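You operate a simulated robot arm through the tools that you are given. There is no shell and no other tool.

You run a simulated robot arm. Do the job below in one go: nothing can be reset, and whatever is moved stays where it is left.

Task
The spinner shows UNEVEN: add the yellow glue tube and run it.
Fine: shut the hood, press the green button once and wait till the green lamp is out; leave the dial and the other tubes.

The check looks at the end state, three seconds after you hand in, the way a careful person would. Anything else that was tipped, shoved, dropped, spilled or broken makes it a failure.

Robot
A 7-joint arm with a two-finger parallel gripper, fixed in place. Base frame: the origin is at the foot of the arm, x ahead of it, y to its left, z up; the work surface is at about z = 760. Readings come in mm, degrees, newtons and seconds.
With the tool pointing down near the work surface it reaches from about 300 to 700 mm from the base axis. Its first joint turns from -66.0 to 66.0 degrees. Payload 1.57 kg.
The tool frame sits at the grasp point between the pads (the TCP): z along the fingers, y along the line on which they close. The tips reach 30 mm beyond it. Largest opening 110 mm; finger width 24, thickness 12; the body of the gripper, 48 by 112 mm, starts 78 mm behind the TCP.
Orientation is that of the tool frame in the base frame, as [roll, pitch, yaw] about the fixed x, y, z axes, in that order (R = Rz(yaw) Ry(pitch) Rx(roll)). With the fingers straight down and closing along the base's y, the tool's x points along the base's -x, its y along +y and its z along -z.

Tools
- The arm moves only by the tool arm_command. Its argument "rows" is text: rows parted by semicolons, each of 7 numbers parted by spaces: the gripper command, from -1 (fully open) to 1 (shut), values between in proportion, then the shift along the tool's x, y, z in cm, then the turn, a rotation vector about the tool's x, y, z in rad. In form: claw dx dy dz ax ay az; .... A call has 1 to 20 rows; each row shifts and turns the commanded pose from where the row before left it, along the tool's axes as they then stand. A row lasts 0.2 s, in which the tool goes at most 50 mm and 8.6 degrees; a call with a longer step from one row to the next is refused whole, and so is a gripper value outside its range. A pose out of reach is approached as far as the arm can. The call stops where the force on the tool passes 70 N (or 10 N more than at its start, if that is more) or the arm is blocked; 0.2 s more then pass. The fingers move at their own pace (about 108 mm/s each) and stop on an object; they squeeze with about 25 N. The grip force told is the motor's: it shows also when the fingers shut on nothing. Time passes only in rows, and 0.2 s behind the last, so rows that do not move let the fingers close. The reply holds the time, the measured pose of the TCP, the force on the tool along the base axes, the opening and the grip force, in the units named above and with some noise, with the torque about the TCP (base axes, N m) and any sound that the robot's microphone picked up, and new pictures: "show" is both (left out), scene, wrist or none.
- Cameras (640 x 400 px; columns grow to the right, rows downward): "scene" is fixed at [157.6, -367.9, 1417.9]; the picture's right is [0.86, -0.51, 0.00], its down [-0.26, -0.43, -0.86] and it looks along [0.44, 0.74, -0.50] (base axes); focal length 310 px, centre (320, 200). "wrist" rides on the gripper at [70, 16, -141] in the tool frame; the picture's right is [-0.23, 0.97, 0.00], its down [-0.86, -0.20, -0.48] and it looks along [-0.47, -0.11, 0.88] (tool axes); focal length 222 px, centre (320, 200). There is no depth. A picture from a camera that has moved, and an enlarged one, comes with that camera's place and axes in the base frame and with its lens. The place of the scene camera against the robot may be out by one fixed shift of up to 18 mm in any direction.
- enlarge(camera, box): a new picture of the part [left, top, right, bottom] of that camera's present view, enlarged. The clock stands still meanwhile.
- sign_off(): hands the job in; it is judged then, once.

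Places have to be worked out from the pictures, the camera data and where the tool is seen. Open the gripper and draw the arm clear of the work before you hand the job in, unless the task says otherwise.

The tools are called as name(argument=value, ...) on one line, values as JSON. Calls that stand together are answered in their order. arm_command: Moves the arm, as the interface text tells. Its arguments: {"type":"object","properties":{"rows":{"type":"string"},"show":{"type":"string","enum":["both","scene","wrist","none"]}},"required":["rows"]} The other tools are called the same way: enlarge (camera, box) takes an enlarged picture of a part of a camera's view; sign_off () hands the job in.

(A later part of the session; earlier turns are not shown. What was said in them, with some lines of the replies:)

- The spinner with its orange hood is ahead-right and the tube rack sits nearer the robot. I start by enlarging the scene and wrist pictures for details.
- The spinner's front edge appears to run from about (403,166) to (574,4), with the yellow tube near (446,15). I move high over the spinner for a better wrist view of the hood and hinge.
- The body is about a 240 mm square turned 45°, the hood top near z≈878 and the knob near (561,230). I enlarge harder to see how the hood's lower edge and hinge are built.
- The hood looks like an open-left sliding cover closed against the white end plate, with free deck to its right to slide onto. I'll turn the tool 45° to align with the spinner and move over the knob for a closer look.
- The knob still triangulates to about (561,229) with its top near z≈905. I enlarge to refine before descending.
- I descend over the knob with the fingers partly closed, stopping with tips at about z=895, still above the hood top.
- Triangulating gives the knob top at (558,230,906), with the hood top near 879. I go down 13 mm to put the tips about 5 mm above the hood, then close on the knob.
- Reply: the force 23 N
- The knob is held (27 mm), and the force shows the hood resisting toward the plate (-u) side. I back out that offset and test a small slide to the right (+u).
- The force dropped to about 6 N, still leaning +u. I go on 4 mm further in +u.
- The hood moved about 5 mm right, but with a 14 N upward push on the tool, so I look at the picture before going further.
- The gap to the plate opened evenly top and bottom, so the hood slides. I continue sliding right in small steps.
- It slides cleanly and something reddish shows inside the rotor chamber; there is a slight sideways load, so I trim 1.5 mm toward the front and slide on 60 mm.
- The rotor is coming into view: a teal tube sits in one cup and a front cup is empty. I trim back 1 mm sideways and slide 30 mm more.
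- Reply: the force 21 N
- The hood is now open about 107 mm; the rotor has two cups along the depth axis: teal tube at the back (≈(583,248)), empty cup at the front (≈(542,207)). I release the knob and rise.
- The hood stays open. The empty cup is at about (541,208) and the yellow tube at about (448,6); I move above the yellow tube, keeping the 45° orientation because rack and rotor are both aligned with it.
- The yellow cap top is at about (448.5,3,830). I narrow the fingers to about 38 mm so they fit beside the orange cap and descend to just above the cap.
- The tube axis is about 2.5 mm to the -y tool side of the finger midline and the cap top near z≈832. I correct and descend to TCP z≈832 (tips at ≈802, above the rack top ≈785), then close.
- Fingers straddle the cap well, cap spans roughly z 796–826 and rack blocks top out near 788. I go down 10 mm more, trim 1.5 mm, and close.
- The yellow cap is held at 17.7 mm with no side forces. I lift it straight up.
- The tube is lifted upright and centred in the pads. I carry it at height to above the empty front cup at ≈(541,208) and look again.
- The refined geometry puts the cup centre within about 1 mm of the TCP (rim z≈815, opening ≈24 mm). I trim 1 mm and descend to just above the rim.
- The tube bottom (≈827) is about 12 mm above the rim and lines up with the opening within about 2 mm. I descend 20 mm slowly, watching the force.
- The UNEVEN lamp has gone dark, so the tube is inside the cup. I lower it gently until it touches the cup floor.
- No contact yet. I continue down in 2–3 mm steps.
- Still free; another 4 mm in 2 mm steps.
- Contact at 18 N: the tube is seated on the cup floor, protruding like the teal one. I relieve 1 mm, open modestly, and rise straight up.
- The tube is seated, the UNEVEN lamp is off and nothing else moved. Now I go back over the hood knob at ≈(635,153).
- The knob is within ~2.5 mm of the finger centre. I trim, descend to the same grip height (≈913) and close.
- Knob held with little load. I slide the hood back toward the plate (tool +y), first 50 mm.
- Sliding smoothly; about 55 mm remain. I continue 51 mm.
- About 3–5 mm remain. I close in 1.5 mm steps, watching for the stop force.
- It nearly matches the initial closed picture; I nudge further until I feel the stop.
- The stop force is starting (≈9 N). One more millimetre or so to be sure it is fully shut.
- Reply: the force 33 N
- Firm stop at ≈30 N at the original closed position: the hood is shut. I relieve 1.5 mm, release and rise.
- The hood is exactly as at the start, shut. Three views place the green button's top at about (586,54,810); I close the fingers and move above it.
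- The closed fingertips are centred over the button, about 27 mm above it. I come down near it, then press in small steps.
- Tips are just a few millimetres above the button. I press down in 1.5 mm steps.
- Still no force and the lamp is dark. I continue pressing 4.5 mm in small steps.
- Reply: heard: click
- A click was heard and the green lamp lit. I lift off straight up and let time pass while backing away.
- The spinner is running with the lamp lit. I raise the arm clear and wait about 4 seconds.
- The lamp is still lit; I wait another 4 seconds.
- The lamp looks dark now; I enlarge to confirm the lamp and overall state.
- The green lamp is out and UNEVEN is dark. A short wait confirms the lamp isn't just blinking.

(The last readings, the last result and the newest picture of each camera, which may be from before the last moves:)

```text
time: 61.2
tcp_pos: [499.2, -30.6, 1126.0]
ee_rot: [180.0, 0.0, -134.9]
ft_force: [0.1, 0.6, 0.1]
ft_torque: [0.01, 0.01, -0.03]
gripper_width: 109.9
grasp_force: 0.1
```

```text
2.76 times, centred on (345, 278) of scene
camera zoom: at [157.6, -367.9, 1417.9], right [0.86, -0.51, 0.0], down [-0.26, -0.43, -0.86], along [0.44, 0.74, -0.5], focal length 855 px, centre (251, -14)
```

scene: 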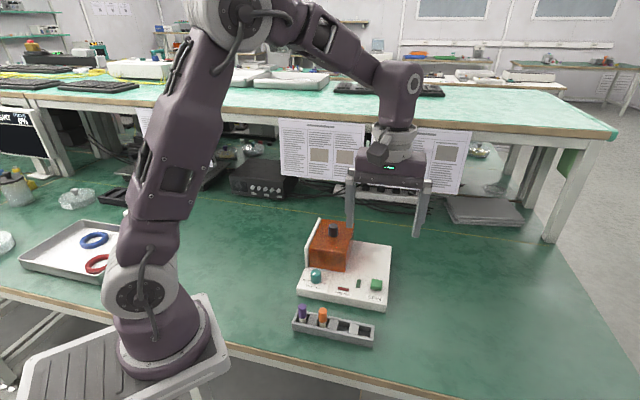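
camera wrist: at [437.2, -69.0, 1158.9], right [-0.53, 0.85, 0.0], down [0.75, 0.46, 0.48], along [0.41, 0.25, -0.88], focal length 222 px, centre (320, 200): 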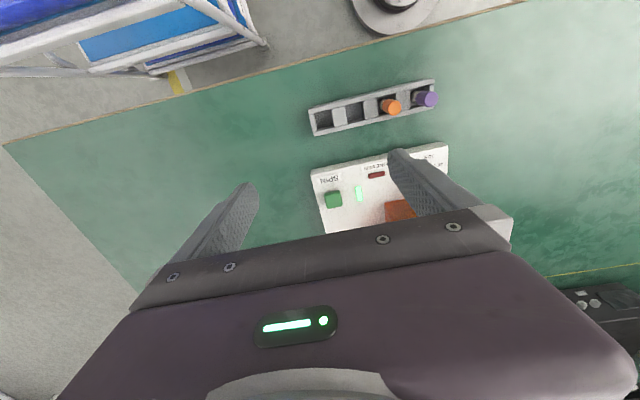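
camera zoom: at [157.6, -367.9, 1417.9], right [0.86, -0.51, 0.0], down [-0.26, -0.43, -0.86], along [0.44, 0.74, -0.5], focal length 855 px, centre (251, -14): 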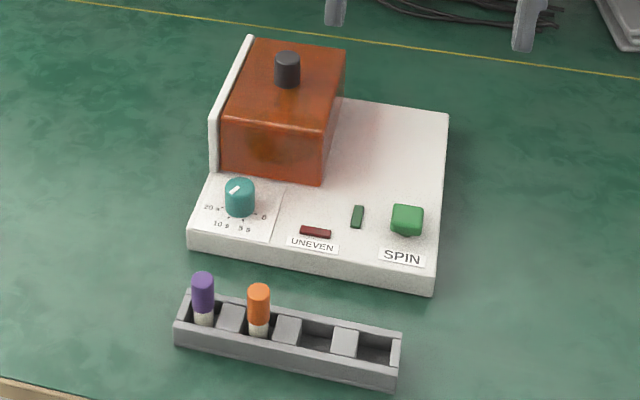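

The run has finished: hood shut, both lamps out, dial and other tubes untouched, gripper open and clear. I hand in.

sign_off()

```text
The job is handed in.
```

The yellow glue tube is in the spinner's empty front cup, and the spinner has been run once. I've handed the job in.

- **Balance:** the UNEVEN lamp went out as the tube went into the cup and stayed out.
- **Hood:** I slid it back against the white end plate until it hit the stop. It sits where it was at the start.
- **Run:** I pressed the green button once, heard one click and saw the green lamp light. It went out within about 10 seconds and was still out when I checked again before handing in.
- **Everything else:** I didn't touch the dial or the other tubes, and the pictures show nothing tipped or out of place. The gripper is open and the arm is well clear.
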